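You operate a simulated robot arm through the tools that you are given. There is no shell and no other tool. Be economical: measure what you need, move in short steps, check, and stop when the job is done.

Carry out the task below with a simulated two-armed robot. There is one attempt and no reset: what you move stays moved.

TASK
Pick up the carton marked "seals" from the top of the packing bench with one hand, pass it to the other hand and put it on the middle of the fixture table. Set down upright: carton.
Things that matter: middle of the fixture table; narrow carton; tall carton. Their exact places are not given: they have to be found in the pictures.

The check looks at the end state, three seconds after you hand in, the way a careful person would. Anything else that was tipped, shoved, dropped, spilled or broken makes it a failure. A push-on lid holds only when it is set on centred and level and pressed home; a screw cap is set on level and turned clockwise until tight.

THE ROBOT
Two 7-joint arms with two-finger parallel grippers on one trunk, on a base that drives. Base frame: it is fixed to the floor where the robot stands at the start and does not move with it; the origin is under the middle of the robot, x ahead of it, y to its left, z up. Readings come in cm, rad, newtons and seconds.
The left shoulder is at the start at [16.9, 17.1, 110.1], the right one opposite. With the tool pointing down near the work surface each hand reaches from about 46 to 96 cm from the robot's upright axis, wherever it stands, measured 20 degrees to its own side. Places, roughly: middle of the fixture table (76x22 cm) [-172, -208, 82]. Payload 4.4 kg a hand.
Tool frame (each hand has its own): the origin (TCP) lies between the finger pads and is the grasp point; the fingertips stand 2.3 cm ahead of it; z points along the fingers, y is the line along which they close. The gripper opens to 9.4 cm. The fingers are 3.8 cm wide and 1 cm thick; the gripper's body (5.4 by 9.6 cm) begins 3.9 cm behind the TCP.
Orientation is that of the tool frame in the base frame, as a unit quaternion [x, y, z, w]. With the fingers straight down and closing along the base's y, the tool's x points along the base's -x, its y along +y and its z along -z.

THE INTERFACE
- The arms move only by the tool nudge_tool. It takes "left_steps", "right_steps" or both (then of equal length, played together; a hand with none holds still); each is a list of rows, each a list of 7 numbers: the shift along the base's x, y, z in units of 200 mm (1.0 is 200 mm), then the turn, a rotation vector about the base's x, y, z in units of 90 degrees (1.0 is 90 degrees), then the finger opening in m, from 0 to 0.094. In form: [[dx, dy, dz, ax, ay, az, gripper], ...]. A call has 1 to 10 rows; each row is the pose to reach, as a shift and turn from the pose commanded when the call began. A call with a number of a shift or a turn outside -1 to 1 is refused whole. Each row takes 0.2 s and may step no farther than 5 cm and 0.15 rad from the row before; otherwise, or with a gripper value out of range, the whole call is refused. Where a pose cannot be reached the arm comes as near as it can. A force on the tool above 40 N (or 10 N above the force at the start of the call, whichever is more), or a blocked arm, ends the call early, and 0.2 s more pass. The fingers move at their own pace (about 7.2 cm/s each) and stop on an object; they squeeze with about 33 N. The grip force told is the motor's: it shows also when the fingers shut on nothing. Time passes only in rows, and 0.2 s behind the last, so rows that repeat a pose let the fingers close. The reply holds the time, the measured pose of the TCP, the force on the tool along the base axes, the opening and the grip force, in the units named above and with some noise, with the torque about the TCP (base axes, N m) and any sound that the robot's microphone picked up, and new pictures: "show" is both (left out), scene, wrist or none (wrist: the cameras of the hands that moved).
- Cameras (640 x 400 px; columns grow to the right, rows downward): "scene" is now at [29.93, -1.39, 124.87]; the picture's right is [-0.15, -0.99, 0.00], its down [-0.46, 0.07, -0.89] and it looks along [0.88, -0.13, -0.47] (base axes); focal length 262 px, centre (320, 200). "left" rides on the left gripper at [8.6, -1.6, -7.4] in its tool frame; the picture's right is [0.18, 0.98, 0.00], its down [-0.58, 0.11, -0.81] and it looks along [-0.79, 0.15, 0.59] (tool axes); focal length 243 px, centre (320, 200). "right" rides on the right gripper at [8.6, 1.6, -7.5] in its tool frame; the picture's right is [-0.18, 0.98, 0.00], its down [-0.58, -0.11, -0.81] and it looks along [-0.79, -0.15, 0.59] (tool axes); focal length 243 px, centre (320, 200).
- raise_lower(by): slides the trunk up (or, below 0, down) by that many cm; the arms and the scene camera ride with it, the base frame stays. It gives what a move gives, with no picture.
- steer(legs): drives the robot by 1 to 6 legs, each [ahead, left, turn to the left] in cm, cm and rad, along the robot's own axes; the way and the turn of a leg run together, so that a leg with both is an arc; at most 150 cm and 3.142 rad a leg. The arms and the cameras ride along, it lands a little off, and it stops where it bumps. It gives what a move gives, and a new picture of the scene camera.
- turn_head(pan, tilt): turns the head with the scene camera to pan (to the left, within 1.396 rad either way) and tilt (down, from -0.506 to 1.204), counted from straight ahead of the robot. It gives what a move gives, and a new picture of the scene camera.
- locate(camera, pixels): for up to 12 pixels [column, row] of the newest picture of that camera ("zoom" is the newest enlarged one), the place [x, y, z] in the base frame of the surface seen there, good to about 0.2 cm. The clock stands still meanwhile.
- enlarge(camera, box): a new picture of the part [left, top, right, bottom] of that camera's present view, enlarged. The clock stands still meanwhile.
- job_done(): hands the job in; it is judged then, once.

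Work in short steps. Measure before you move; look again where a grasp or a placing could have gone wrong, and mend it. You have 80 turns and 260 pictures in all, those below and enlarged ones among them. Open the grippers and draw the arms clear of the work before you hand the job in, unless the task says otherwise; then end with one line.

The tools are called as name(argument=value, ...) on one line, values as JSON. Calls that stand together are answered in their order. nudge_tool: Moves the arms, as the interface text tells. Its arguments: {"type":"object","properties":{"left_steps":{"type":"array","items":{"type":"array","items":{"type":"number"}}},"right_steps":{"type":"array","items":{"type":"array","items":{"type":"number"}}},"show":{"type":"string","enum":["both","scene","wrist","none"]}},"required":[]} The other tools are called the same way: raise_lower (by) slides the trunk up or down; steer (legs) drives the base; turn_head (pan, tilt) turns the head that bears the scene camera; locate (camera, pixels) gives the place of the surface under pixels of a picture; enlarge (camera, box) takes an enlarged picture of a part of a camera's view; job_done () hands the job in.

At the start:

```text
t: 0.0
left_tool_pos: [61.69, 16.46, 108.3]
left_tcp_rot: [0.0, 1.0, -0.001, 0.0]
left_contact_force: [0.9, -1.5, 0.6]
left_torque: [0.01, -0.02, 0.0]
left_grip_width: 9.4
left_grip_force: 0.1
right_tool_pos: [48.16, -26.51, 98.09]
right_tcp_rot: [0.001, 1.0, 0.0, 0.0]
right_contact_force: [-0.5, 0.0, 0.3]
right_torque: [0.0, 0.05, -0.01]
right_grip_width: 9.39
right_grip_force: 0.0
trunk travel left (down, up): [-11.8, 27.0]
robot x, y, heading: [-0.15, -0.1, -0.001]
head pan, tilt: [-0.152, 0.483]
```

scene: 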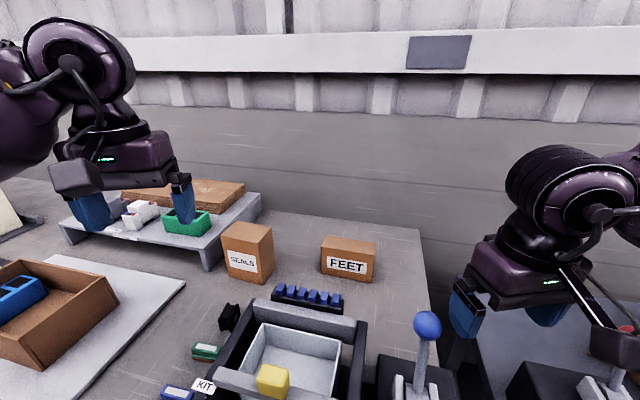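
right: 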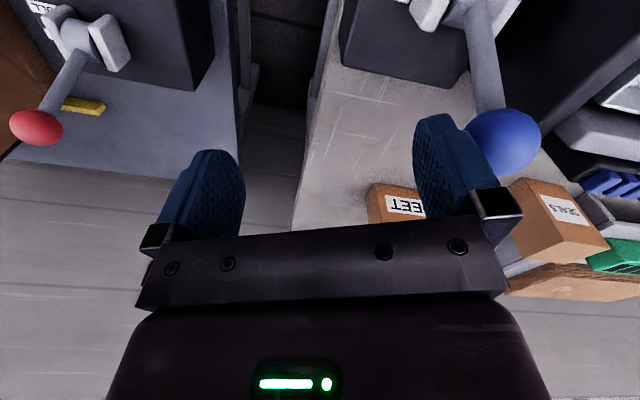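
left: 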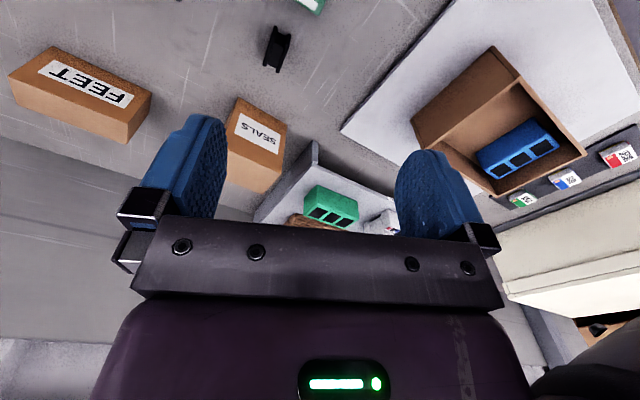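

The scene picture shows the "SEALS" carton at about (248,252), beside the riser shelf and the FEET box. I measure its corners first.

locate(camera="scene", pixels=[[223, 233], [257, 241], [271, 227], [240, 223], [248, 232], [227, 272], [259, 284], [273, 270], [321, 245], [348, 220], [262, 260], [212, 262]])

enlarge(camera="scene", box=[180, 180, 400, 317])

```text
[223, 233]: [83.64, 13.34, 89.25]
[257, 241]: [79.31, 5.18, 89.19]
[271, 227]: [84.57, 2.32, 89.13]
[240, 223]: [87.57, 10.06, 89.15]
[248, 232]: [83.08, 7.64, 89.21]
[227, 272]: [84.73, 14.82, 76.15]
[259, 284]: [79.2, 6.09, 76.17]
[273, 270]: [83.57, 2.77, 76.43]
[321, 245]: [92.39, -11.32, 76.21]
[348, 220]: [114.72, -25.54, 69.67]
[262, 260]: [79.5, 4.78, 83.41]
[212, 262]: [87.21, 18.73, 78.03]
```

```text
2.91 times, centred on (290, 248) of scene
```

zoom: 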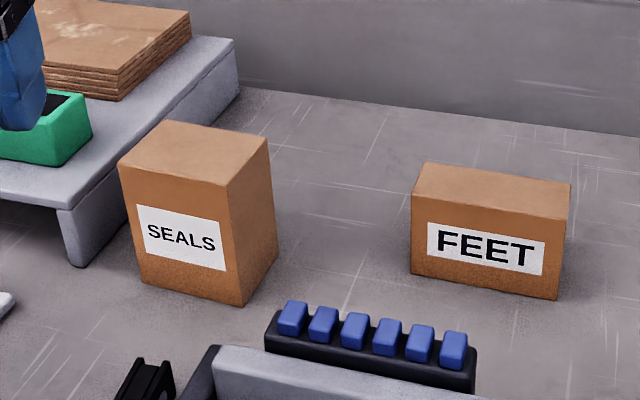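

The carton top is at z≈89 and its foot at z≈76. I refine the corners in the enlarged picture.

locate(camera="zoom", pixels=[[121, 163], [226, 183], [267, 141], [168, 122], [195, 152], [242, 304], [142, 284], [275, 268], [68, 215], [300, 260], [560, 298], [412, 195]])

enlarge(camera="left", box=[180, 60, 400, 260])

turn_head(pan=-1.39, tilt=0.5)

```text
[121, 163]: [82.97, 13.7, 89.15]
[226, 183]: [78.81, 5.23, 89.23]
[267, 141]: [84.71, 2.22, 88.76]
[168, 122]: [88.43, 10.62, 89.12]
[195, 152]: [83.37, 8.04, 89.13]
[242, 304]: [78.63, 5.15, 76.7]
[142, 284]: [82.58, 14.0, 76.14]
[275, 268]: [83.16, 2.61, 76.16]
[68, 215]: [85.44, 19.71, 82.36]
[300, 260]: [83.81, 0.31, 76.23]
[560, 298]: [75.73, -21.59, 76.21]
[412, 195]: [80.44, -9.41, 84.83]
```

```text
2.00 times, centred on (290, 160) of left
```

zoom: 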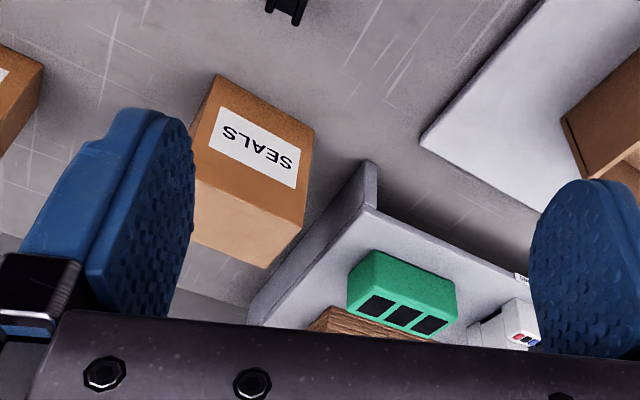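

```text
t: 1.4
left_tool_pos: [61.62, 16.47, 108.41]
left_tcp_rot: [0.0, 1.0, 0.0, 0.0]
left_contact_force: [0.2, 0.5, 0.5]
left_torque: [0.05, 0.01, -0.01]
left_grip_width: 9.41
left_grip_force: 0.0
right_tool_pos: [48.14, -26.59, 98.09]
right_tcp_rot: [0.001, 1.0, -0.001, 0.0]
right_contact_force: [0.3, 0.1, -1.0]
right_torque: [0.02, 0.02, -0.01]
right_grip_width: 9.4
right_grip_force: 0.0
trunk travel left (down, up): [-11.8, 27.0]
robot x, y, heading: [0.14, 0.22, 0.003]
head pan, tilt: [-1.389, 0.499]
```

scene: 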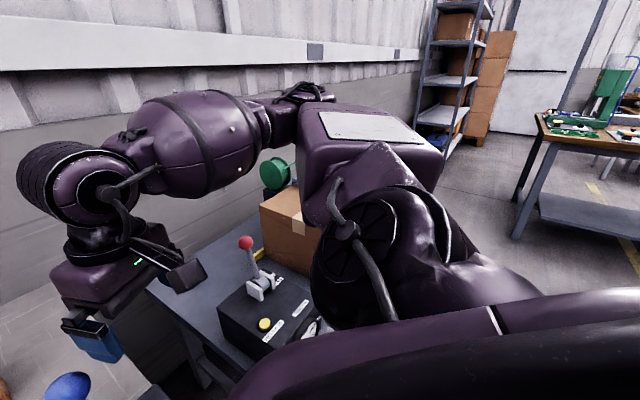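

The carton is 9.5 × 6.4 × 13 cm, centred at (83.7, 7.9) with its long axis at about 63°. I will pick it with the right hand, closing across the short side and tilted slightly to its own side so the left hand can take the other end. First I raise and yaw the right hand and move the left hand clear.

nudge_tool(right_steps=[[0, 0, 0.09, 0, 0, 0.0875, 0.094], [0, 0, 0.18, 0, 0, 0.175, 0.094], [0, 0, 0.27, 0, 0, 0.2625, 0.094], [0, 0, 0.36, 0, 0, 0.35, 0.094], [0, 0, 0.45, 0, 0, 0.4375, 0.094], [0, 0, 0.54, 0, 0, 0.525, 0.094], [0, 0, 0.62, 0, 0, 0.6125, 0.094], [0, 0, 0.7, 0, 0, 0.7, 0.094]], left_steps=[[-0.04, 0.11, 0, 0, 0, 0, 0.094], [-0.08, 0.22, 0, 0, 0, 0, 0.094], [-0.12, 0.33, 0, 0, 0, 0, 0.094], [-0.16, 0.44, 0, 0, 0, 0, 0.094], [-0.2, 0.55, 0, 0, 0, 0, 0.094], [-0.24, 0.66, 0, 0, 0, 0, 0.094], [-0.27, 0.77, 0, 0, 0, 0, 0.094], [-0.3, 0.9, 0, 0, 0, 0, 0.094]], show="none")

turn_head(pan=0, tilt=0.55)

```text
t: 3.2
left_tool_pos: [55.43, 34.7, 108.42]
left_tcp_rot: [0.002, 1.0, 0.0, 0.002]
left_contact_force: [-1.1, 0.5, -0.4]
left_torque: [-0.01, -0.06, 0.04]
left_grip_width: 9.41
left_grip_force: 0.1
right_tool_pos: [47.96, -26.52, 112.26]
right_tcp_rot: [-0.523, 0.852, 0.0, 0.0]
right_contact_force: [-0.8, -0.1, -0.1]
right_torque: [-0.01, 0.01, -0.02]
right_grip_width: 9.4
right_grip_force: 0.1
trunk travel left (down, up): [-11.8, 27.0]
robot x, y, heading: [-0.35, 0.17, 0.006]
head pan, tilt: [-1.389, 0.499]
```

```text
t: 4.8
left_tool_pos: [55.55, 34.55, 108.3]
left_tcp_rot: [0.0, 1.0, -0.001, 0.0]
left_contact_force: [0.2, -0.5, 0.7]
left_torque: [0.0, 0.03, -0.01]
left_grip_width: 9.41
left_grip_force: 0.1
right_tool_pos: [48.08, -26.53, 112.13]
right_tcp_rot: [-0.522, 0.853, 0.0, 0.001]
right_contact_force: [-0.6, 0.3, -0.4]
right_torque: [-0.02, -0.02, -0.01]
right_grip_width: 9.41
right_grip_force: 0.1
trunk travel left (down, up): [-11.8, 27.0]
robot x, y, heading: [-0.05, -0.14, 0.0]
head pan, tilt: [0.0, 0.55]
```

scene: 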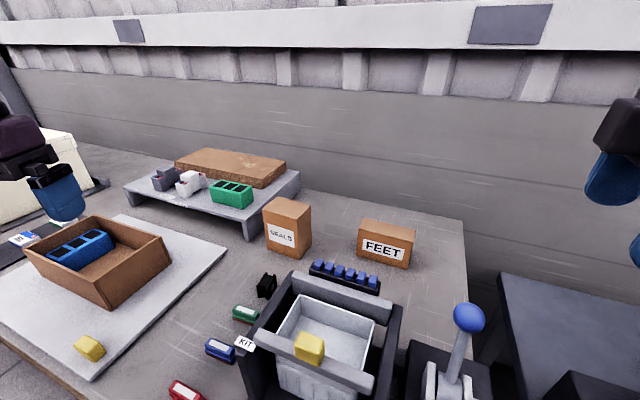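

Yaw worked and the carton looks undisturbed at (287,227). I move the right hand halfway at height while tilting it 20°.

nudge_tool(right_steps=[[0.162, 0.141, 0, 0.04, -0.02, 0, 0.094], [0.324, 0.282, 0, 0.08, -0.04, 0, 0.094], [0.486, 0.423, 0, 0.12, -0.06, 0, 0.094], [0.648, 0.564, 0, 0.16, -0.08, 0, 0.094], [0.81, 0.705, 0, 0.198, -0.1, 0, 0.094]], show="none")

nudge_tool(right_steps=[[0.162, 0.141, 0, 0, 0, 0, 0.094], [0.324, 0.282, -0.1, 0, 0, 0, 0.094], [0.486, 0.423, -0.25, 0, 0, 0, 0.094], [0.648, 0.564, -0.4, 0, 0, 0, 0.094], [0.81, 0.705, -0.57, 0, 0, 0, 0.094]], show="both")

```text
t: 6.0
left_tool_pos: [55.58, 34.62, 108.22]
left_tcp_rot: [0.001, 1.0, 0.0, 0.0]
left_contact_force: [-0.2, -0.1, -0.1]
left_torque: [0.01, 0.05, -0.03]
left_grip_width: 9.42
left_grip_force: 0.1
right_tool_pos: [64.7, -12.42, 112.04]
right_tcp_rot: [-0.515, 0.84, 0.091, 0.146]
right_contact_force: [0.3, 0.8, 0.8]
right_torque: [0.0, 0.02, 0.0]
right_grip_width: 9.41
right_grip_force: 0.0
trunk travel left (down, up): [-11.8, 27.0]
robot x, y, heading: [0.13, -0.06, 0.002]
head pan, tilt: [0.0, 0.55]
```

```text
refused: row 3 steps farther than a row can; nothing moved
```

The tilt is right; the second call was refused for step size, so I use more rows.

nudge_tool(right_steps=[[0.13, 0.117, 0, 0, 0, 0, 0.094], [0.26, 0.235, -0.1, 0, 0, 0, 0.094], [0.39, 0.35, -0.2, 0, 0, 0, 0.094], [0.52, 0.47, -0.32, 0, 0, 0, 0.094], [0.65, 0.585, -0.44, 0, 0, 0, 0.094], [0.79, 0.705, -0.58, 0, 0, 0, 0.094], [0.79, 0.705, -0.6, 0, 0, 0, 0.094]], show="both")

```text
t: 7.6
left_tool_pos: [55.51, 34.58, 108.24]
left_tcp_rot: [0.0, 1.0, 0.0, 0.0]
left_contact_force: [0.0, -0.4, -0.6]
left_torque: [0.01, 0.02, -0.02]
left_grip_width: 9.41
left_grip_force: 0.1
right_tool_pos: [67.73, -9.49, 111.72]
right_tcp_rot: [-0.513, 0.841, 0.09, 0.147]
right_contact_force: [0.3, -1.3, 0.1]
right_torque: [0.04, -0.01, 0.02]
right_grip_width: 9.4
right_grip_force: 0.0
right hand out of reach, approached as far as the arm can: row 2, 3, 4, 5, 6, 7
trunk travel left (down, up): [-11.8, 27.0]
robot x, y, heading: [-0.04, -0.11, -0.003]
head pan, tilt: [0.0, 0.55]
```

scene: 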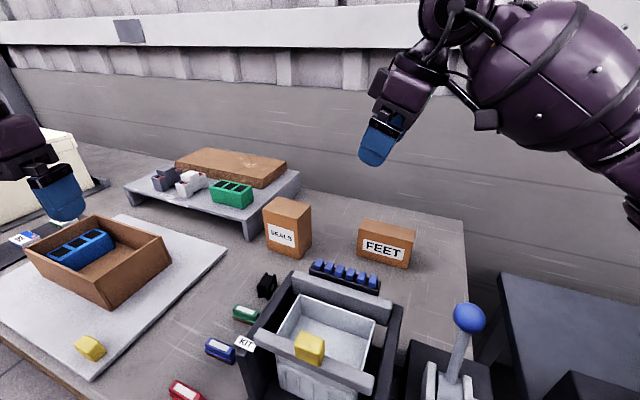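
right: 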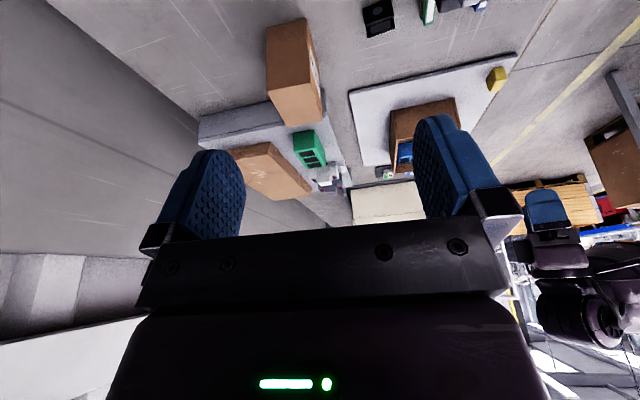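

The right hand meets a joint limit at (67.7,-9.5,111.7). Turning the base left should help, so I first look down at the space round the base.

turn_head(pan=0, tilt=1.2)

turn_head(pan=1.2, tilt=0.8)

```text
t: 8.6
left_tool_pos: [55.7, 34.66, 108.24]
left_tcp_rot: [-0.001, 1.0, 0.0, 0.0]
left_contact_force: [0.5, -0.3, 0.7]
left_torque: [-0.02, -0.01, -0.04]
left_grip_width: 9.42
left_grip_force: 0.1
right_tool_pos: [67.78, -9.58, 111.7]
right_tcp_rot: [-0.514, 0.84, 0.091, 0.147]
right_contact_force: [0.7, -1.1, 0.1]
right_torque: [-0.01, 0.0, -0.02]
right_grip_width: 9.4
right_grip_force: 0.1
trunk travel left (down, up): [-11.8, 27.0]
robot x, y, heading: [-0.15, -0.25, 0.002]
head pan, tilt: [0.0, 1.201]
```

scene: 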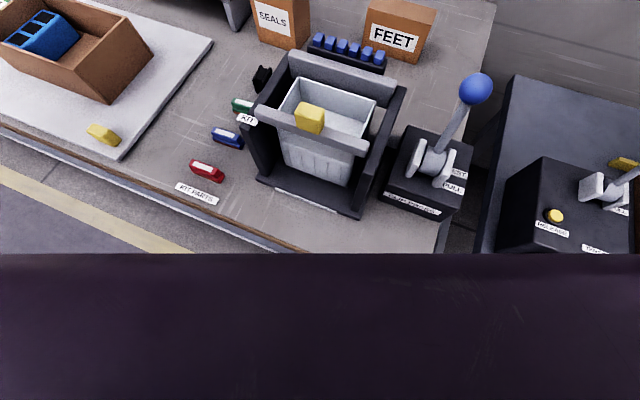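

```text
t: 10.0
left_tool_pos: [55.52, 34.6, 108.32]
left_tcp_rot: [0.0, 1.0, 0.0, 0.0]
left_contact_force: [-0.3, -0.4, 0.0]
left_torque: [-0.01, 0.0, 0.02]
left_grip_width: 9.41
left_grip_force: 0.1
right_tool_pos: [67.76, -9.65, 111.81]
right_tcp_rot: [-0.514, 0.84, 0.09, 0.146]
right_contact_force: [-0.1, -0.2, 0.3]
right_torque: [-0.01, 0.02, -0.02]
right_grip_width: 9.38
right_grip_force: 0.1
trunk travel left (down, up): [-11.8, 27.0]
robot x, y, heading: [0.2, -0.0, -0.001]
head pan, tilt: [1.201, 0.799]
```

scene: 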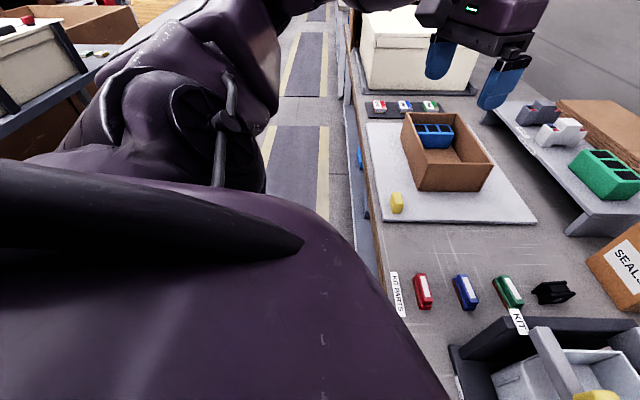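

I measure the bench's front edge and the clear floor beside it.

locate(camera="scene", pixels=[[392, 310], [370, 215], [350, 105], [300, 150], [412, 340], [340, 215], [80, 70], [445, 70]])

```text
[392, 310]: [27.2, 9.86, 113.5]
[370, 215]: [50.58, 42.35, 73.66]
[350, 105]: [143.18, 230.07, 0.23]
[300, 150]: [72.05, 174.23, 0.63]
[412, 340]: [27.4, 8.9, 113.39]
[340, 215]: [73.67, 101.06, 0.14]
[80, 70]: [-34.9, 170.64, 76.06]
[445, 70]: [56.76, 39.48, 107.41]
```

The bench edge runs at about 68°, so turning left would swing the base into it. Instead I slide along the bench by about 25 cm so the carton comes in front of the right arm.

steer(legs=[[8.5, 23, 0]])

turn_head(pan=-0.1, tilt=0.7)

```text
t: 11.6
left_tool_pos: [59.73, 38.03, 108.34]
left_tcp_rot: [0.03, 1.0, 0.0, 0.0]
left_contact_force: [0.7, 0.3, 0.1]
left_torque: [-0.01, 0.03, -0.01]
left_grip_width: 9.4
left_grip_force: 0.1
right_tool_pos: [69.21, -6.83, 111.57]
right_tcp_rot: [-0.488, 0.855, 0.087, 0.15]
right_contact_force: [0.6, 0.4, 0.3]
right_torque: [-0.02, 0.01, -0.01]
right_grip_width: 9.4
right_grip_force: 0.1
trunk travel left (down, up): [-11.8, 27.0]
robot x, y, heading: [2.01, 6.76, -0.057]
head pan, tilt: [1.201, 0.799]
stopped in leg 1: the robot was blocked; the commanded pose is now the measured one
```

scene: 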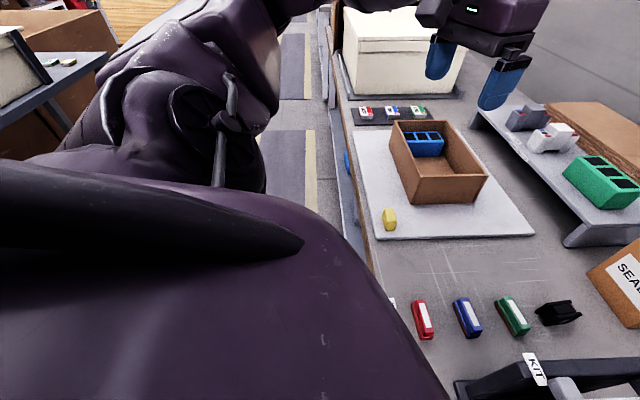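

```text
t: 13.1
left_tool_pos: [59.48, 37.92, 108.32]
left_tcp_rot: [0.03, 1.0, 0.001, 0.0]
left_contact_force: [-0.2, -0.1, -0.1]
left_torque: [0.02, 0.0, -0.03]
left_grip_width: 9.39
left_grip_force: 0.1
right_tool_pos: [69.24, -6.92, 111.87]
right_tcp_rot: [-0.489, 0.855, 0.087, 0.15]
right_contact_force: [0.4, 0.0, 0.1]
right_torque: [-0.01, -0.01, 0.02]
right_grip_width: 9.42
right_grip_force: 0.1
trunk travel left (down, up): [-11.8, 27.0]
robot x, y, heading: [1.98, 6.95, -0.059]
head pan, tilt: [-0.099, 0.7]
```

scene: 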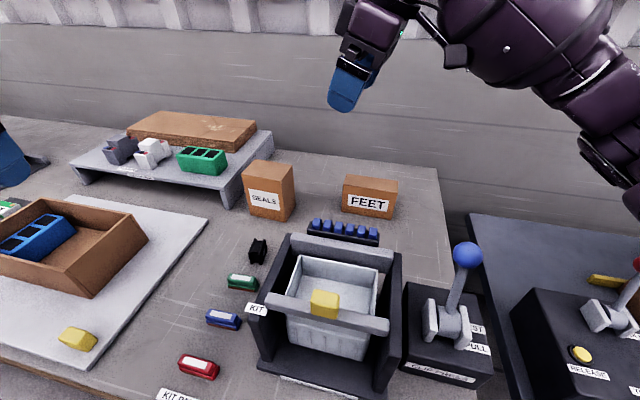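

The base bumped after 7 cm; the objects look standing. I back off 6 cm, then slide left along the bench.

steer(legs=[[-7, 2, 0], [3.5, 17, 0.06]])

locate(camera="scene", pixels=[[320, 200]])

```text
t: 15.8
left_tool_pos: [54.82, 60.84, 108.21]
left_tcp_rot: [-0.001, 1.0, 0.0, 0.0]
left_contact_force: [-0.7, 0.8, -0.3]
left_torque: [0.0, -0.03, -0.04]
left_grip_width: 9.42
left_grip_force: 0.1
right_tool_pos: [67.17, 16.82, 111.73]
right_tcp_rot: [-0.514, 0.84, 0.09, 0.147]
right_contact_force: [-0.2, -0.2, -0.4]
right_torque: [-0.01, 0.0, 0.04]
right_grip_width: 9.4
right_grip_force: 0.0
trunk travel left (down, up): [-11.8, 27.0]
robot x, y, heading: [-0.41, 26.31, 0.003]
head pan, tilt: [-0.099, 0.7]
```

scene: 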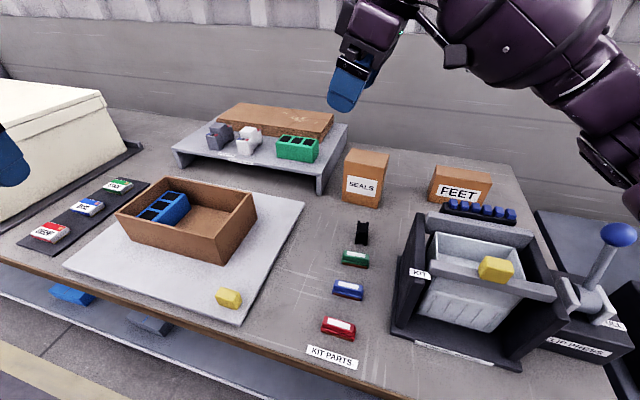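

```text
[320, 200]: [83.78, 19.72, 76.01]
```

Now at y=26 with heading 0; the carton sits at px (365,177). I re-measure its top corners in a zoom.

enlarge(camera="scene", box=[310, 130, 430, 220])

```text
4.44 times, centred on (370, 175) of scene
```

zoom: 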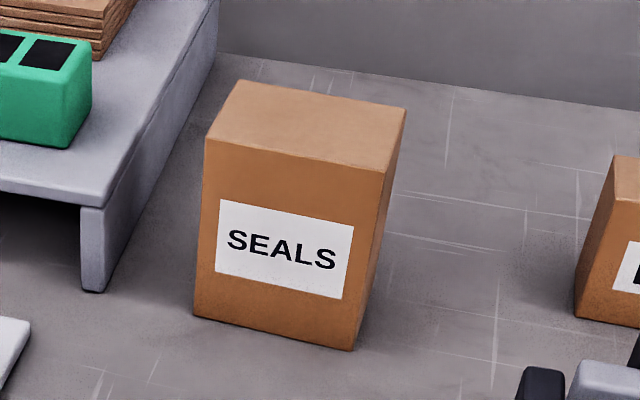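

locate(camera="zoom", pixels=[[208, 141], [382, 171], [404, 108], [241, 83], [305, 125], [196, 312], [352, 348], [222, 150], [368, 176], [600, 170]])

```text
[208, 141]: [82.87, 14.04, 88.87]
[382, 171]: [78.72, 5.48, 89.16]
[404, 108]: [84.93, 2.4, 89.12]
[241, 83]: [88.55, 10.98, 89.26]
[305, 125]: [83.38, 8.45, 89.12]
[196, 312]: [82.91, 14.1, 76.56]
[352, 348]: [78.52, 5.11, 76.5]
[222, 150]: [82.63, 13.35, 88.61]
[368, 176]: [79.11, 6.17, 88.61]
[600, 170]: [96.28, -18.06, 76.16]
```

The carton has not moved. I move the right hand to the hover point (80.7, 2.0, 99.9).

nudge_tool(right_steps=[[0.13, -0.148, 0, 0, 0, 0, 0.094], [0.26, -0.296, -0.05, 0, 0, 0, 0.094], [0.4, -0.444, -0.15, 0, 0, 0, 0.094], [0.53, -0.592, -0.28, 0, 0, 0.01, 0.094], [0.66, -0.72, -0.42, 0, 0, 0.01, 0.094], [0.675, -0.74, -0.59, 0, 0, 0.01, 0.094], [0.675, -0.74, -0.59, 0, 0, 0.01, 0.094]], show="both")

```text
t: 17.4
left_tool_pos: [55.01, 60.52, 108.32]
left_tcp_rot: [0.0, 1.0, 0.002, 0.0]
left_contact_force: [0.3, -2.5, 0.4]
left_torque: [0.09, 0.02, 0.03]
left_grip_width: 9.4
left_grip_force: 0.0
right_tool_pos: [65.09, 13.6, 98.01]
right_tcp_rot: [-0.513, 0.838, 0.088, 0.164]
right_contact_force: [-0.1, -1.5, -1.9]
right_torque: [0.03, -0.01, 0.05]
right_grip_width: 9.43
right_grip_force: 0.0
right hand out of reach, approached as far as the arm can: row 1, 2, 3, 4, 5, 6, 7
trunk travel left (down, up): [-11.8, 27.0]
robot x, y, heading: [-0.54, 26.18, 0.001]
head pan, tilt: [-0.099, 0.7]
```

scene: 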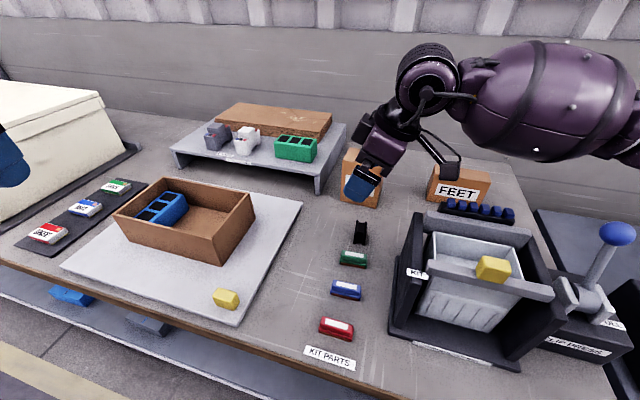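
right: 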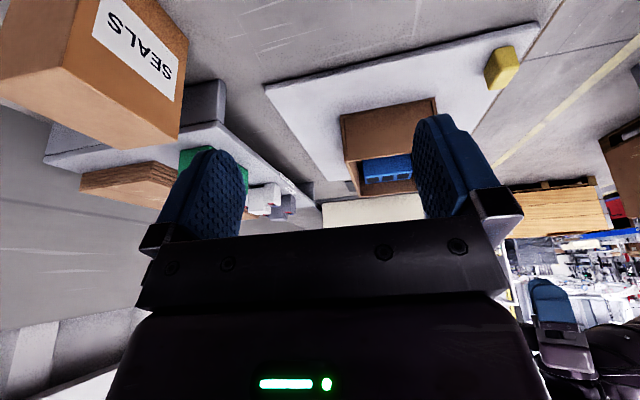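

Still limited near x=65, probably by the tilt. I take the tilt out (tool vertical, yaw 64°) and test the reach again.

nudge_tool(right_steps=[[-0.05, 0, 0.1, -0.055, 0.027, 0, 0.094], [-0.05, -0.1, 0.2, -0.11, 0.055, 0, 0.094], [-0.05, -0.2, 0.3, -0.165, 0.082, 0, 0.094], [-0.05, -0.3, 0.3, -0.2, 0.1, 0, 0.094]], show="none")

nudge_tool(right_steps=[[0.2, -0.05, 0, 0, 0, 0, 0.094], [0.4, -0.05, 0, 0, 0, 0, 0.094], [0.6, -0.05, 0, 0, 0, 0, 0.094], [0.8, -0.05, 0, 0, 0, 0, 0.094]], show="none")

```text
t: 18.4
left_tool_pos: [55.12, 60.8, 108.05]
left_tcp_rot: [0.0, 1.0, 0.001, -0.001]
left_contact_force: [0.2, -0.1, -1.0]
left_torque: [0.0, 0.03, 0.01]
left_grip_width: 9.39
left_grip_force: 0.1
right_tool_pos: [62.45, 8.2, 102.44]
right_tcp_rot: [-0.513, 0.858, 0.012, 0.002]
right_contact_force: [0.2, -2.1, 1.3]
right_torque: [0.1, 0.01, 0.0]
right_grip_width: 9.4
right_grip_force: 0.1
right hand out of reach, approached as far as the arm can: row 2, 3, 4
trunk travel left (down, up): [-11.8, 27.0]
robot x, y, heading: [-0.81, 26.16, 0.003]
head pan, tilt: [-0.099, 0.7]
```

```text
t: 19.4
left_tool_pos: [54.77, 60.82, 108.43]
left_tcp_rot: [-0.001, 1.0, 0.0, 0.0]
left_contact_force: [-1.3, -0.1, -1.3]
left_torque: [-0.05, 0.01, 0.03]
left_grip_width: 9.39
left_grip_force: 0.1
right_tool_pos: [61.67, 8.63, 103.6]
right_tcp_rot: [-0.529, 0.849, 0.002, -0.003]
right_contact_force: [0.1, 0.2, 0.8]
right_torque: [0.01, 0.01, 0.01]
right_grip_width: 9.38
right_grip_force: 0.0
right hand out of reach, approached as far as the arm can: row 1, 2, 3, 4
trunk travel left (down, up): [-11.8, 27.0]
robot x, y, heading: [-0.91, 26.42, 0.006]
head pan, tilt: [-0.099, 0.7]
```

Reach is still blocked even with the tool vertical. I test whether yaw is the limiter by turning back about 40° while pushing forward.

nudge_tool(right_steps=[[0, 0, 0.05, 0, 0, -0.09, 0.094], [0, 0, 0.1, 0, 0, -0.18, 0.094], [0.1, -0.05, 0.1, 0, 0, -0.27, 0.094], [0.3, -0.1, 0.1, 0, 0, -0.36, 0.094], [0.5, -0.15, 0.1, 0, 0, -0.45, 0.094], [0.7, -0.2, 0.1, 0, 0, -0.45, 0.094]], show="scene")

```text
t: 20.8
left_tool_pos: [54.86, 60.91, 108.22]
left_tcp_rot: [-0.001, 1.0, 0.0, 0.0]
left_contact_force: [-0.5, 0.1, -0.6]
left_torque: [0.01, 0.01, 0.0]
left_grip_width: 9.4
left_grip_force: 0.0
right_tool_pos: [75.79, 4.78, 105.47]
right_tcp_rot: [-0.201, 0.98, 0.002, -0.003]
right_contact_force: [0.3, -0.1, -0.1]
right_torque: [0.0, 0.0, 0.01]
right_grip_width: 9.42
right_grip_force: 0.1
trunk travel left (down, up): [-11.8, 27.0]
robot x, y, heading: [-0.49, 26.47, 0.006]
head pan, tilt: [-0.099, 0.7]
```

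scene: 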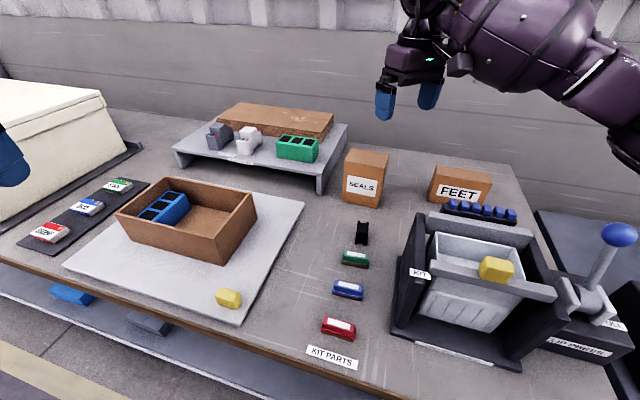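

Yaw was the limiter, so the right hand does not suit this grasp. I swap roles: the left hand picks at yaw +64°, and the right hand takes the carton from its near side. I retract the right hand and yaw the left one.

nudge_tool(right_steps=[[-0.12, -0.04, 0, 0, 0, -0.03, 0.094], [-0.24, -0.08, 0, 0, 0, -0.06, 0.094], [-0.36, -0.12, 0, 0, 0, -0.09, 0.094], [-0.48, -0.16, 0, 0, 0, -0.12, 0.094], [-0.6, -0.2, 0, 0, 0, -0.15, 0.094], [-0.72, -0.24, 0, 0, 0, -0.18, 0.094], [-0.84, -0.28, 0, 0, 0, -0.22, 0.094], [-0.96, -0.32, 0, 0, 0, -0.26, 0.094]], left_steps=[[0, 0, 0, 0, 0, 0.09, 0.094], [0, 0, 0, 0, 0, 0.18, 0.094], [0, 0, 0, 0, 0, 0.27, 0.094], [0, 0, 0, 0, 0, 0.36, 0.094], [0, 0, 0, 0, 0, 0.45, 0.094], [0, 0, 0, 0, 0, 0.54, 0.094], [0, 0, 0, 0, 0, 0.63, 0.094], [0, 0, 0, 0, 0, 0.711, 0.094]], show="none")

steer(legs=[[-1, -27, 0]])

```text
t: 22.6
left_tool_pos: [54.8, 60.96, 108.24]
left_tcp_rot: [-0.532, 0.847, -0.001, 0.0]
left_contact_force: [-0.4, 0.1, 0.4]
left_torque: [0.02, 0.0, 0.01]
left_grip_width: 9.38
left_grip_force: 0.0
right_tool_pos: [56.63, -1.39, 105.32]
right_tcp_rot: [0.001, 1.0, 0.003, 0.0]
right_contact_force: [-0.1, -0.5, 0.0]
right_torque: [0.0, 0.01, 0.0]
right_grip_width: 9.4
right_grip_force: 0.0
trunk travel left (down, up): [-11.8, 27.0]
robot x, y, heading: [-0.57, 26.49, 0.001]
head pan, tilt: [-0.099, 0.7]
```

```text
t: 25.6
left_tool_pos: [53.95, 33.74, 108.34]
left_tcp_rot: [-0.532, 0.847, 0.0, 0.0]
left_contact_force: [0.3, -0.3, 0.8]
left_torque: [-0.03, 0.02, 0.01]
left_grip_width: 9.39
left_grip_force: 0.1
right_tool_pos: [55.97, -28.43, 105.36]
right_tcp_rot: [-0.001, 1.0, 0.002, -0.002]
right_contact_force: [-0.4, -0.3, 0.8]
right_torque: [0.01, 0.01, -0.02]
right_grip_width: 9.39
right_grip_force: 0.0
trunk travel left (down, up): [-11.8, 27.0]
robot x, y, heading: [-1.49, -1.26, 0.006]
head pan, tilt: [-0.099, 0.7]
```

scene: 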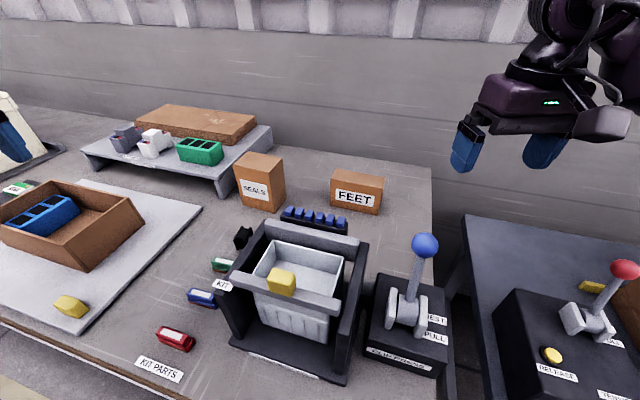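

Robot back at (-1.5,-1.3). I move the left hand toward the hover point in two parts, leaning 10° to its own side.

nudge_tool(left_steps=[[0.2, -0.13, 0, -0.025, 0.012, 0, 0.094], [0.4, -0.265, 0, -0.05, 0.025, 0, 0.094], [0.6, -0.4, 0, -0.075, 0.037, 0, 0.094], [0.8, -0.53, 0, -0.1, 0.049, 0, 0.094]], show="none")

nudge_tool(left_steps=[[0.18, -0.12, -0.05, 0, 0, 0, 0.094], [0.36, -0.24, -0.1, 0, 0, 0, 0.094], [0.54, -0.36, -0.2, 0, 0, 0, 0.094], [0.7, -0.47, -0.3, 0, 0, 0, 0.094], [0.79, -0.53, -0.39, 0, 0, 0, 0.094]], show="both")

```text
t: 26.6
left_tool_pos: [70.01, 23.01, 108.34]
left_tcp_rot: [-0.531, 0.843, -0.045, -0.075]
left_contact_force: [-0.9, 0.2, 0.0]
left_torque: [0.04, 0.03, -0.02]
left_grip_width: 9.42
left_grip_force: 0.0
right_tool_pos: [55.99, -28.57, 105.33]
right_tcp_rot: [-0.002, 1.0, 0.003, -0.003]
right_contact_force: [0.6, -0.5, 0.0]
right_torque: [-0.02, 0.01, 0.02]
right_grip_width: 9.41
right_grip_force: 0.0
trunk travel left (down, up): [-11.8, 27.0]
robot x, y, heading: [-1.46, -0.86, 0.006]
head pan, tilt: [-0.099, 0.7]
```

```text
t: 27.8
left_tool_pos: [85.62, 12.59, 100.4]
left_tcp_rot: [-0.531, 0.843, -0.047, -0.073]
left_contact_force: [0.7, 0.6, -0.5]
left_torque: [0.01, -0.01, -0.01]
left_grip_width: 9.39
left_grip_force: 0.1
right_tool_pos: [55.94, -28.46, 105.34]
right_tcp_rot: [-0.002, 1.0, 0.003, -0.001]
right_contact_force: [0.4, -1.0, 0.3]
right_torque: [0.01, 0.0, 0.0]
right_grip_width: 9.44
right_grip_force: 0.1
trunk travel left (down, up): [-11.8, 27.0]
robot x, y, heading: [-1.59, -0.77, 0.01]
head pan, tilt: [-0.099, 0.7]
```

scene: 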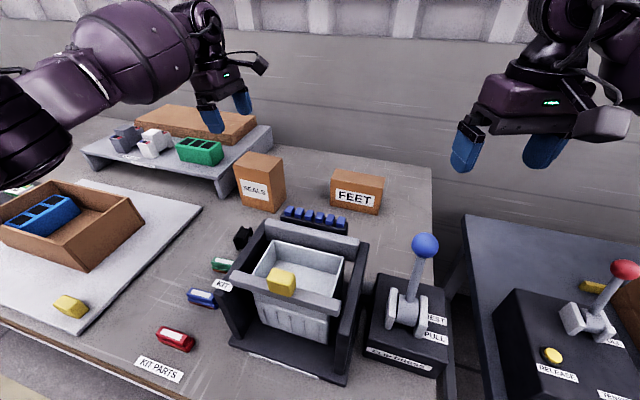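
left: 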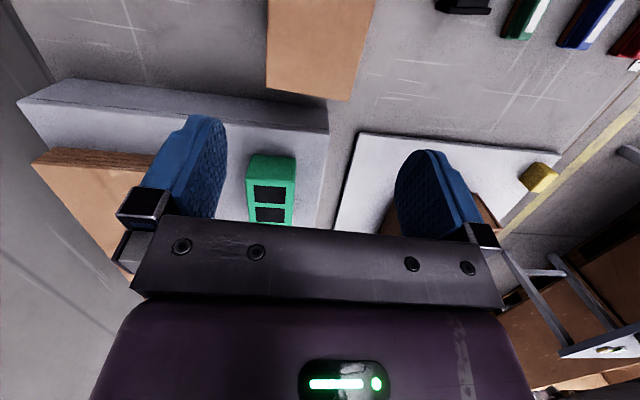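

Hover reached with the right orientation (closing axis 154°). I descend along the tool axis, stopping at about 9 cm to check.

nudge_tool(left_steps=[[-0.012, -0.025, -0.16, 0, 0, 0, 0.094], [-0.024, -0.05, -0.32, 0, 0, 0, 0.094], [-0.03, -0.07, -0.45, 0, 0, 0, 0.094]], show="both")

enlarge(camera="scene", box=[170, 90, 330, 220])

```text
t: 28.6
left_tool_pos: [85.06, 11.31, 91.42]
left_tcp_rot: [-0.53, 0.843, -0.045, -0.074]
left_contact_force: [0.9, 0.0, 0.0]
left_torque: [0.02, 0.0, 0.01]
left_grip_width: 9.4
left_grip_force: 0.0
right_tool_pos: [55.97, -28.45, 105.3]
right_tcp_rot: [-0.002, 1.0, 0.003, -0.002]
right_contact_force: [-0.7, 0.1, -0.9]
right_torque: [-0.02, 0.03, 0.03]
right_grip_width: 9.39
right_grip_force: 0.1
trunk travel left (down, up): [-11.8, 27.0]
robot x, y, heading: [-1.32, -1.46, 0.008]
head pan, tilt: [-0.099, 0.7]
```

scene: 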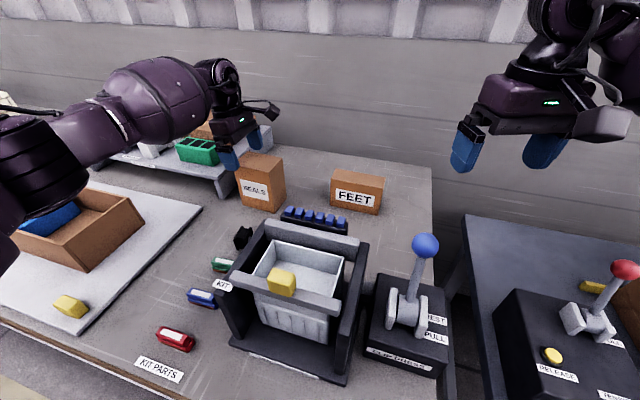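
left: 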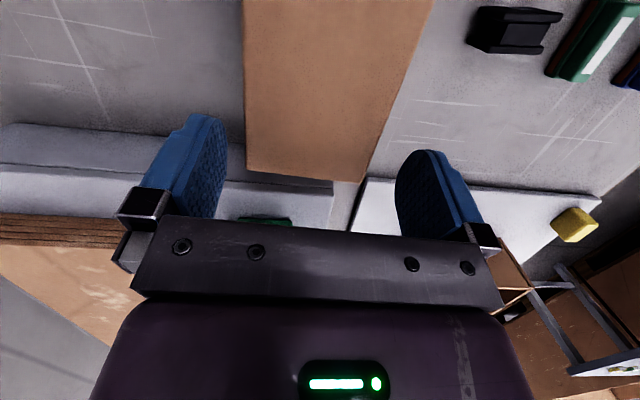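

```text
3.08 times, centred on (250, 155) of scene
```

zoom: 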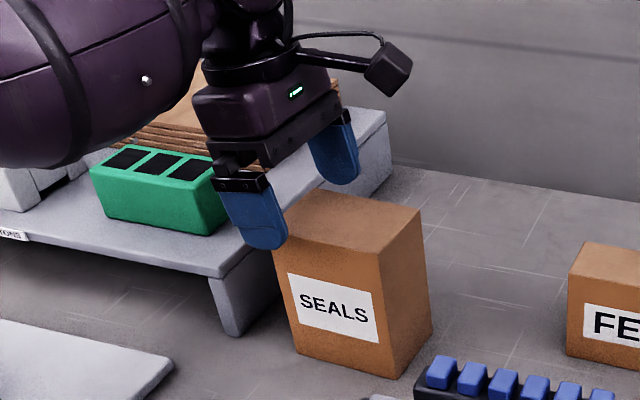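

The fingers straddle the carton's far end with gaps on both sides. I go down the last 4.7 cm and close.

nudge_tool(left_steps=[[-0.01, -0.022, -0.12, 0, 0, 0, 0.094], [-0.02, -0.043, -0.235, 0, 0, 0, 0.094], [-0.02, -0.043, -0.235, 0, 0, 0, 0.094]], show="both")

enlarge(camera="scene", box=[170, 90, 330, 220])

```text
t: 29.4
left_tool_pos: [84.66, 10.51, 86.82]
left_tcp_rot: [-0.53, 0.843, -0.046, -0.073]
left_contact_force: [0.3, -0.1, -0.2]
left_torque: [0.01, -0.03, -0.01]
left_grip_width: 9.41
left_grip_force: 0.0
right_tool_pos: [55.95, -28.53, 105.37]
right_tcp_rot: [-0.002, 1.0, 0.003, -0.002]
right_contact_force: [0.2, -0.1, 0.4]
right_torque: [-0.01, -0.01, 0.02]
right_grip_width: 9.4
right_grip_force: 0.0
trunk travel left (down, up): [-11.8, 27.0]
robot x, y, heading: [-1.46, -0.94, 0.007]
head pan, tilt: [-0.099, 0.7]
```

scene: 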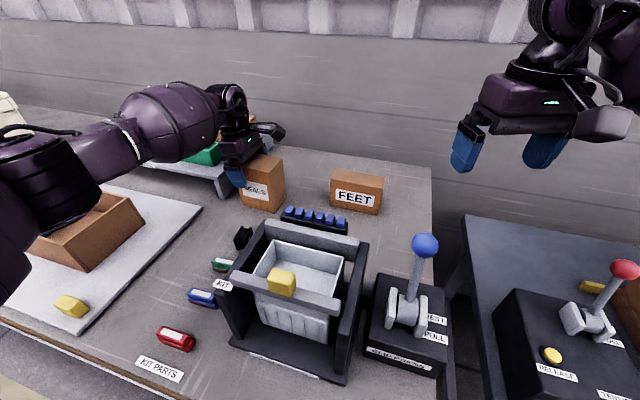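
left: 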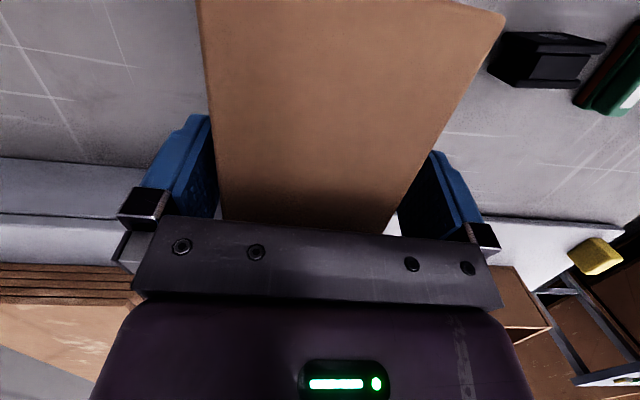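

```text
3.08 times, centred on (250, 155) of scene
```

zoom: 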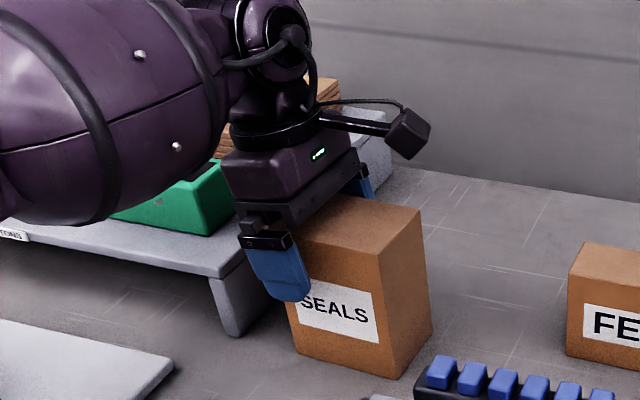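

The pads straddle the end of the carton. I close the fingers.

nudge_tool(left_steps=[[0, 0, 0, 0, 0, 0, 0.06], [0, 0, 0, 0, 0, 0, 0.05], [0, 0, 0, 0, 0, 0, 0.04], [0, 0, 0, 0, 0, 0, 0.04]], show="wrist")

```text
t: 30.4
left_tool_pos: [84.58, 10.48, 86.77]
left_tcp_rot: [-0.53, 0.843, -0.046, -0.074]
left_contact_force: [0.9, 0.1, 0.7]
left_torque: [-0.1, -0.07, 0.06]
left_grip_width: 6.96
left_grip_force: 32.5
right_tool_pos: [56.02, -28.44, 105.42]
right_tcp_rot: [-0.002, 1.0, 0.003, -0.001]
right_contact_force: [0.1, 0.2, -0.4]
right_torque: [0.0, -0.03, 0.01]
right_grip_width: 9.39
right_grip_force: 0.0
trunk travel left (down, up): [-11.8, 27.0]
robot x, y, heading: [-1.54, -1.34, 0.006]
head pan, tilt: [-0.099, 0.7]
```

left: 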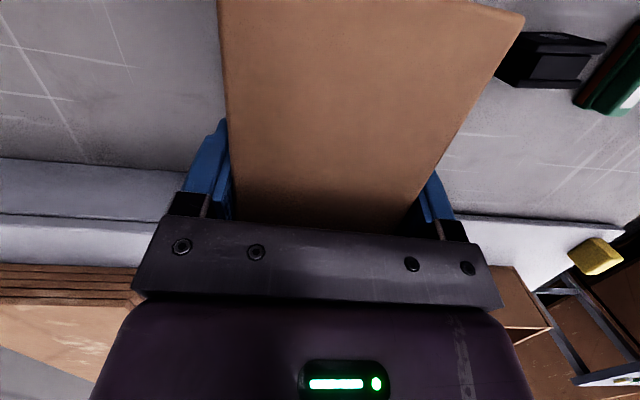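

Gripped at 7.0 cm with 32 N. I lift straight up 16 cm in small rows.

nudge_tool(left_steps=[[0, 0, 0.05, 0, 0, 0, 0.04], [0, 0, 0.15, 0, 0, 0, 0.04], [0, 0, 0.3, 0, 0, 0, 0.04], [0, 0, 0.45, 0, 0, 0, 0.04], [0, 0, 0.6, 0, 0, 0, 0.04], [0, 0, 0.8, 0, 0, 0, 0.04]], show="both")

```text
t: 31.8
left_tool_pos: [84.5, 10.22, 102.94]
left_tcp_rot: [-0.53, 0.844, -0.046, -0.073]
left_contact_force: [-0.5, 0.0, -2.9]
left_torque: [0.08, -0.02, 0.02]
left_grip_width: 6.99
left_grip_force: 33.2
right_tool_pos: [55.84, -28.36, 105.53]
right_tcp_rot: [-0.001, 1.0, 0.003, -0.001]
right_contact_force: [1.5, -0.1, 0.5]
right_torque: [-0.01, -0.03, -0.02]
right_grip_width: 9.41
right_grip_force: 0.0
trunk travel left (down, up): [-11.8, 27.0]
robot x, y, heading: [-1.14, -1.22, 0.007]
head pan, tilt: [-0.099, 0.7]
```

scene: 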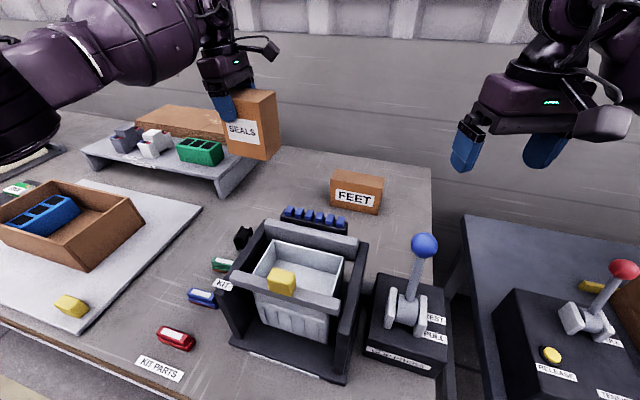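
left: 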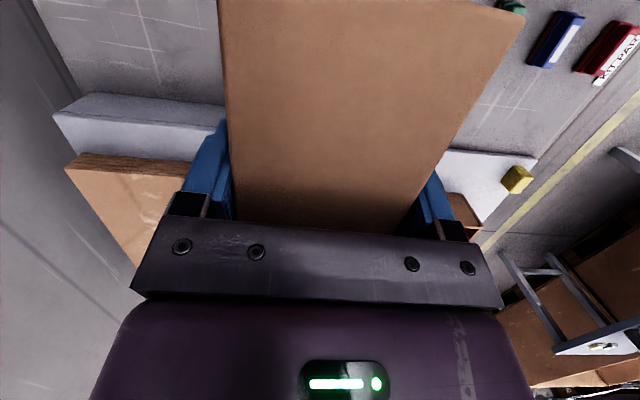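

The carton is lifted and held firmly. I raise it more, draw it in to the robot's front and swing its long side to about 27°, with the right hand holding still.

nudge_tool(left_steps=[[0, 0, 0.15, 0, 0, 0, 0.04], [0, 0, 0.3, 0, 0, 0, 0.04], [-0.1, -0.06, 0.4, 0, 0, -0.05, 0.04], [-0.2, -0.12, 0.4, 0, 0, -0.11, 0.04], [-0.3, -0.18, 0.4, 0, 0, -0.17, 0.04], [-0.4, -0.24, 0.4, 0, 0, -0.23, 0.04], [-0.5, -0.3, 0.4, 0, 0, -0.29, 0.04], [-0.6, -0.36, 0.4, 0, 0, -0.35, 0.04], [-0.68, -0.42, 0.4, 0, 0, -0.41, 0.04]], show="none")

turn_head(pan=0, tilt=0.45)

```text
t: 33.8
left_tool_pos: [70.97, 2.01, 110.74]
left_tcp_rot: [-0.235, 0.968, -0.019, -0.085]
left_contact_force: [-0.2, -0.1, -2.6]
left_torque: [0.0, -0.06, 0.05]
left_grip_width: 6.98
left_grip_force: 32.6
right_tool_pos: [55.93, -28.43, 105.41]
right_tcp_rot: [-0.001, 1.0, 0.002, -0.002]
right_contact_force: [0.3, 0.3, 0.9]
right_torque: [0.01, 0.0, -0.01]
right_grip_width: 9.39
right_grip_force: 0.1
trunk travel left (down, up): [-11.8, 27.0]
robot x, y, heading: [-1.55, -0.87, 0.007]
head pan, tilt: [-0.099, 0.7]
```

```text
t: 34.6
left_tool_pos: [71.01, 1.95, 110.73]
left_tcp_rot: [-0.236, 0.968, -0.02, -0.084]
left_contact_force: [-0.3, 0.2, -2.8]
left_torque: [0.0, -0.05, 0.0]
left_grip_width: 7.0
left_grip_force: 33.0
right_tool_pos: [55.95, -28.36, 105.34]
right_tcp_rot: [-0.002, 1.0, 0.003, -0.002]
right_contact_force: [0.3, 0.9, 0.1]
right_torque: [0.03, 0.03, 0.05]
right_grip_width: 9.38
right_grip_force: 0.2
trunk travel left (down, up): [-11.8, 27.0]
robot x, y, heading: [-1.42, -1.44, 0.004]
head pan, tilt: [0.0, 0.45]
```

scene: 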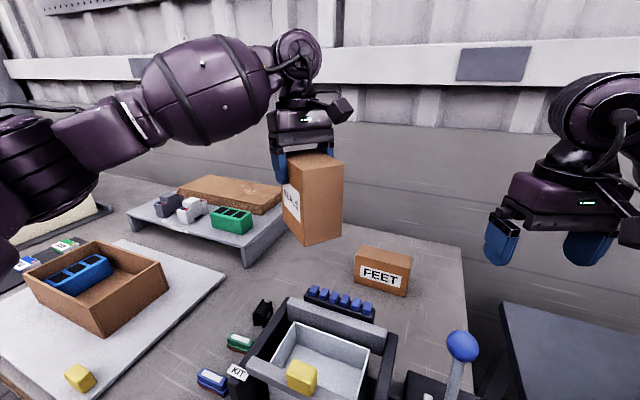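

The carton is held clear at px (312,200). I measure its visible faces for the hand-over.

enlarge(camera="scene", box=[250, 120, 370, 260])

locate(camera="scene", pixels=[[301, 172], [341, 165], [305, 243], [340, 233], [284, 224], [285, 190], [322, 205], [305, 200], [340, 200], [305, 220], [460, 345]])

```text
2.86 times, centred on (310, 190) of scene
```

zoom: 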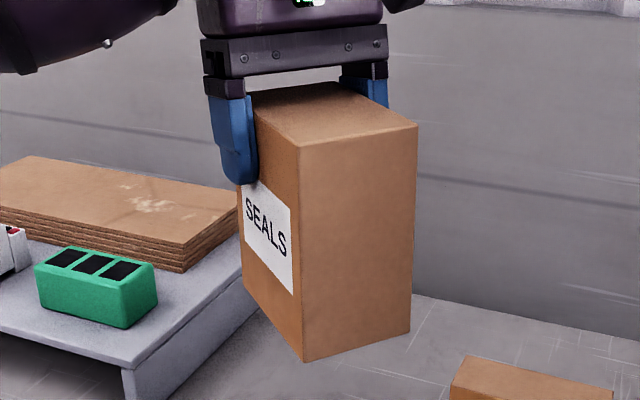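

```text
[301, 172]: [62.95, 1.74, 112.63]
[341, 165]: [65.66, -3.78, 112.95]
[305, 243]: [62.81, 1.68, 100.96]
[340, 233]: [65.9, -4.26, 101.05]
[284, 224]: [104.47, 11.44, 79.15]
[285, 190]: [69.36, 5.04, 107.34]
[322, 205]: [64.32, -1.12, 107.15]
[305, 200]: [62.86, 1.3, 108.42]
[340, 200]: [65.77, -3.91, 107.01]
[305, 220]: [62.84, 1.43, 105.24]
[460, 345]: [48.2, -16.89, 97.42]
```

Carton: u axis at 27°, centre (68.5, 0.9, 106.7). The right hand will come in from the near end, tilted 55° from vertical. I yaw and raise it first, then tilt it.

nudge_tool(right_steps=[[0, 0, 0.1, 0, 0, 0.075, 0.094], [0, 0, 0.2, 0, 0, 0.15, 0.094], [0, 0, 0.3, 0, 0, 0.225, 0.094], [0, 0, 0.4, 0, 0, 0.3, 0.094]], show="none")

nudge_tool(right_steps=[[0, 0, 0, 0.04, -0.078, 0, 0.094], [0, 0, 0, 0.08, -0.156, 0, 0.094], [0, 0, 0, 0.12, -0.234, 0, 0.094], [0, 0, 0, 0.16, -0.312, 0, 0.094], [0, 0, 0, 0.2, -0.39, 0, 0.094], [0, 0, 0, 0.24, -0.468, 0, 0.094], [0, 0, 0, 0.277, -0.544, 0, 0.094]], show="scene")

```text
t: 35.6
left_tool_pos: [70.91, 2.01, 110.87]
left_tcp_rot: [-0.236, 0.968, -0.021, -0.084]
left_contact_force: [0.3, 0.1, -3.1]
left_torque: [-0.01, -0.07, -0.03]
left_grip_width: 6.98
left_grip_force: 33.0
right_tool_pos: [55.9, -28.16, 113.67]
right_tcp_rot: [-0.236, 0.972, 0.002, -0.002]
right_contact_force: [0.0, 0.1, -0.3]
right_torque: [-0.03, -0.05, 0.0]
right_grip_width: 9.38
right_grip_force: 0.1
trunk travel left (down, up): [-11.8, 27.0]
robot x, y, heading: [-1.34, -1.13, 0.01]
head pan, tilt: [0.0, 0.45]
```

```text
t: 37.2
left_tool_pos: [71.03, 1.98, 110.6]
left_tcp_rot: [-0.236, 0.968, -0.019, -0.085]
left_contact_force: [-0.1, 0.3, -1.7]
left_torque: [0.03, -0.01, 0.02]
left_grip_width: 6.98
left_grip_force: 32.7
right_tool_pos: [55.96, -28.62, 113.41]
right_tcp_rot: [-0.21, 0.862, 0.109, 0.448]
right_contact_force: [0.2, -0.1, 0.8]
right_torque: [0.0, -0.02, 0.01]
right_grip_width: 9.38
right_grip_force: 0.0
trunk travel left (down, up): [-11.8, 27.0]
robot x, y, heading: [-1.12, -1.72, 0.009]
head pan, tilt: [0.0, 0.45]
```

scene: 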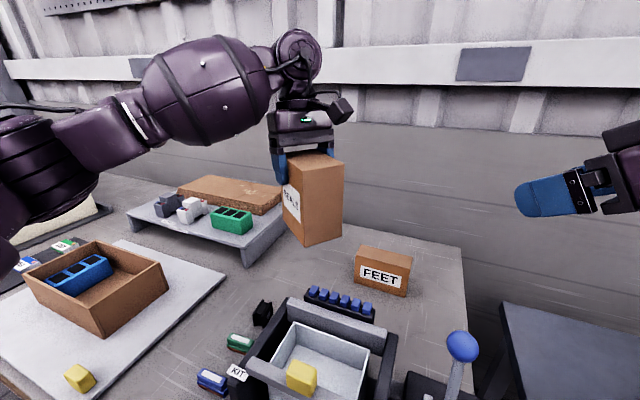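

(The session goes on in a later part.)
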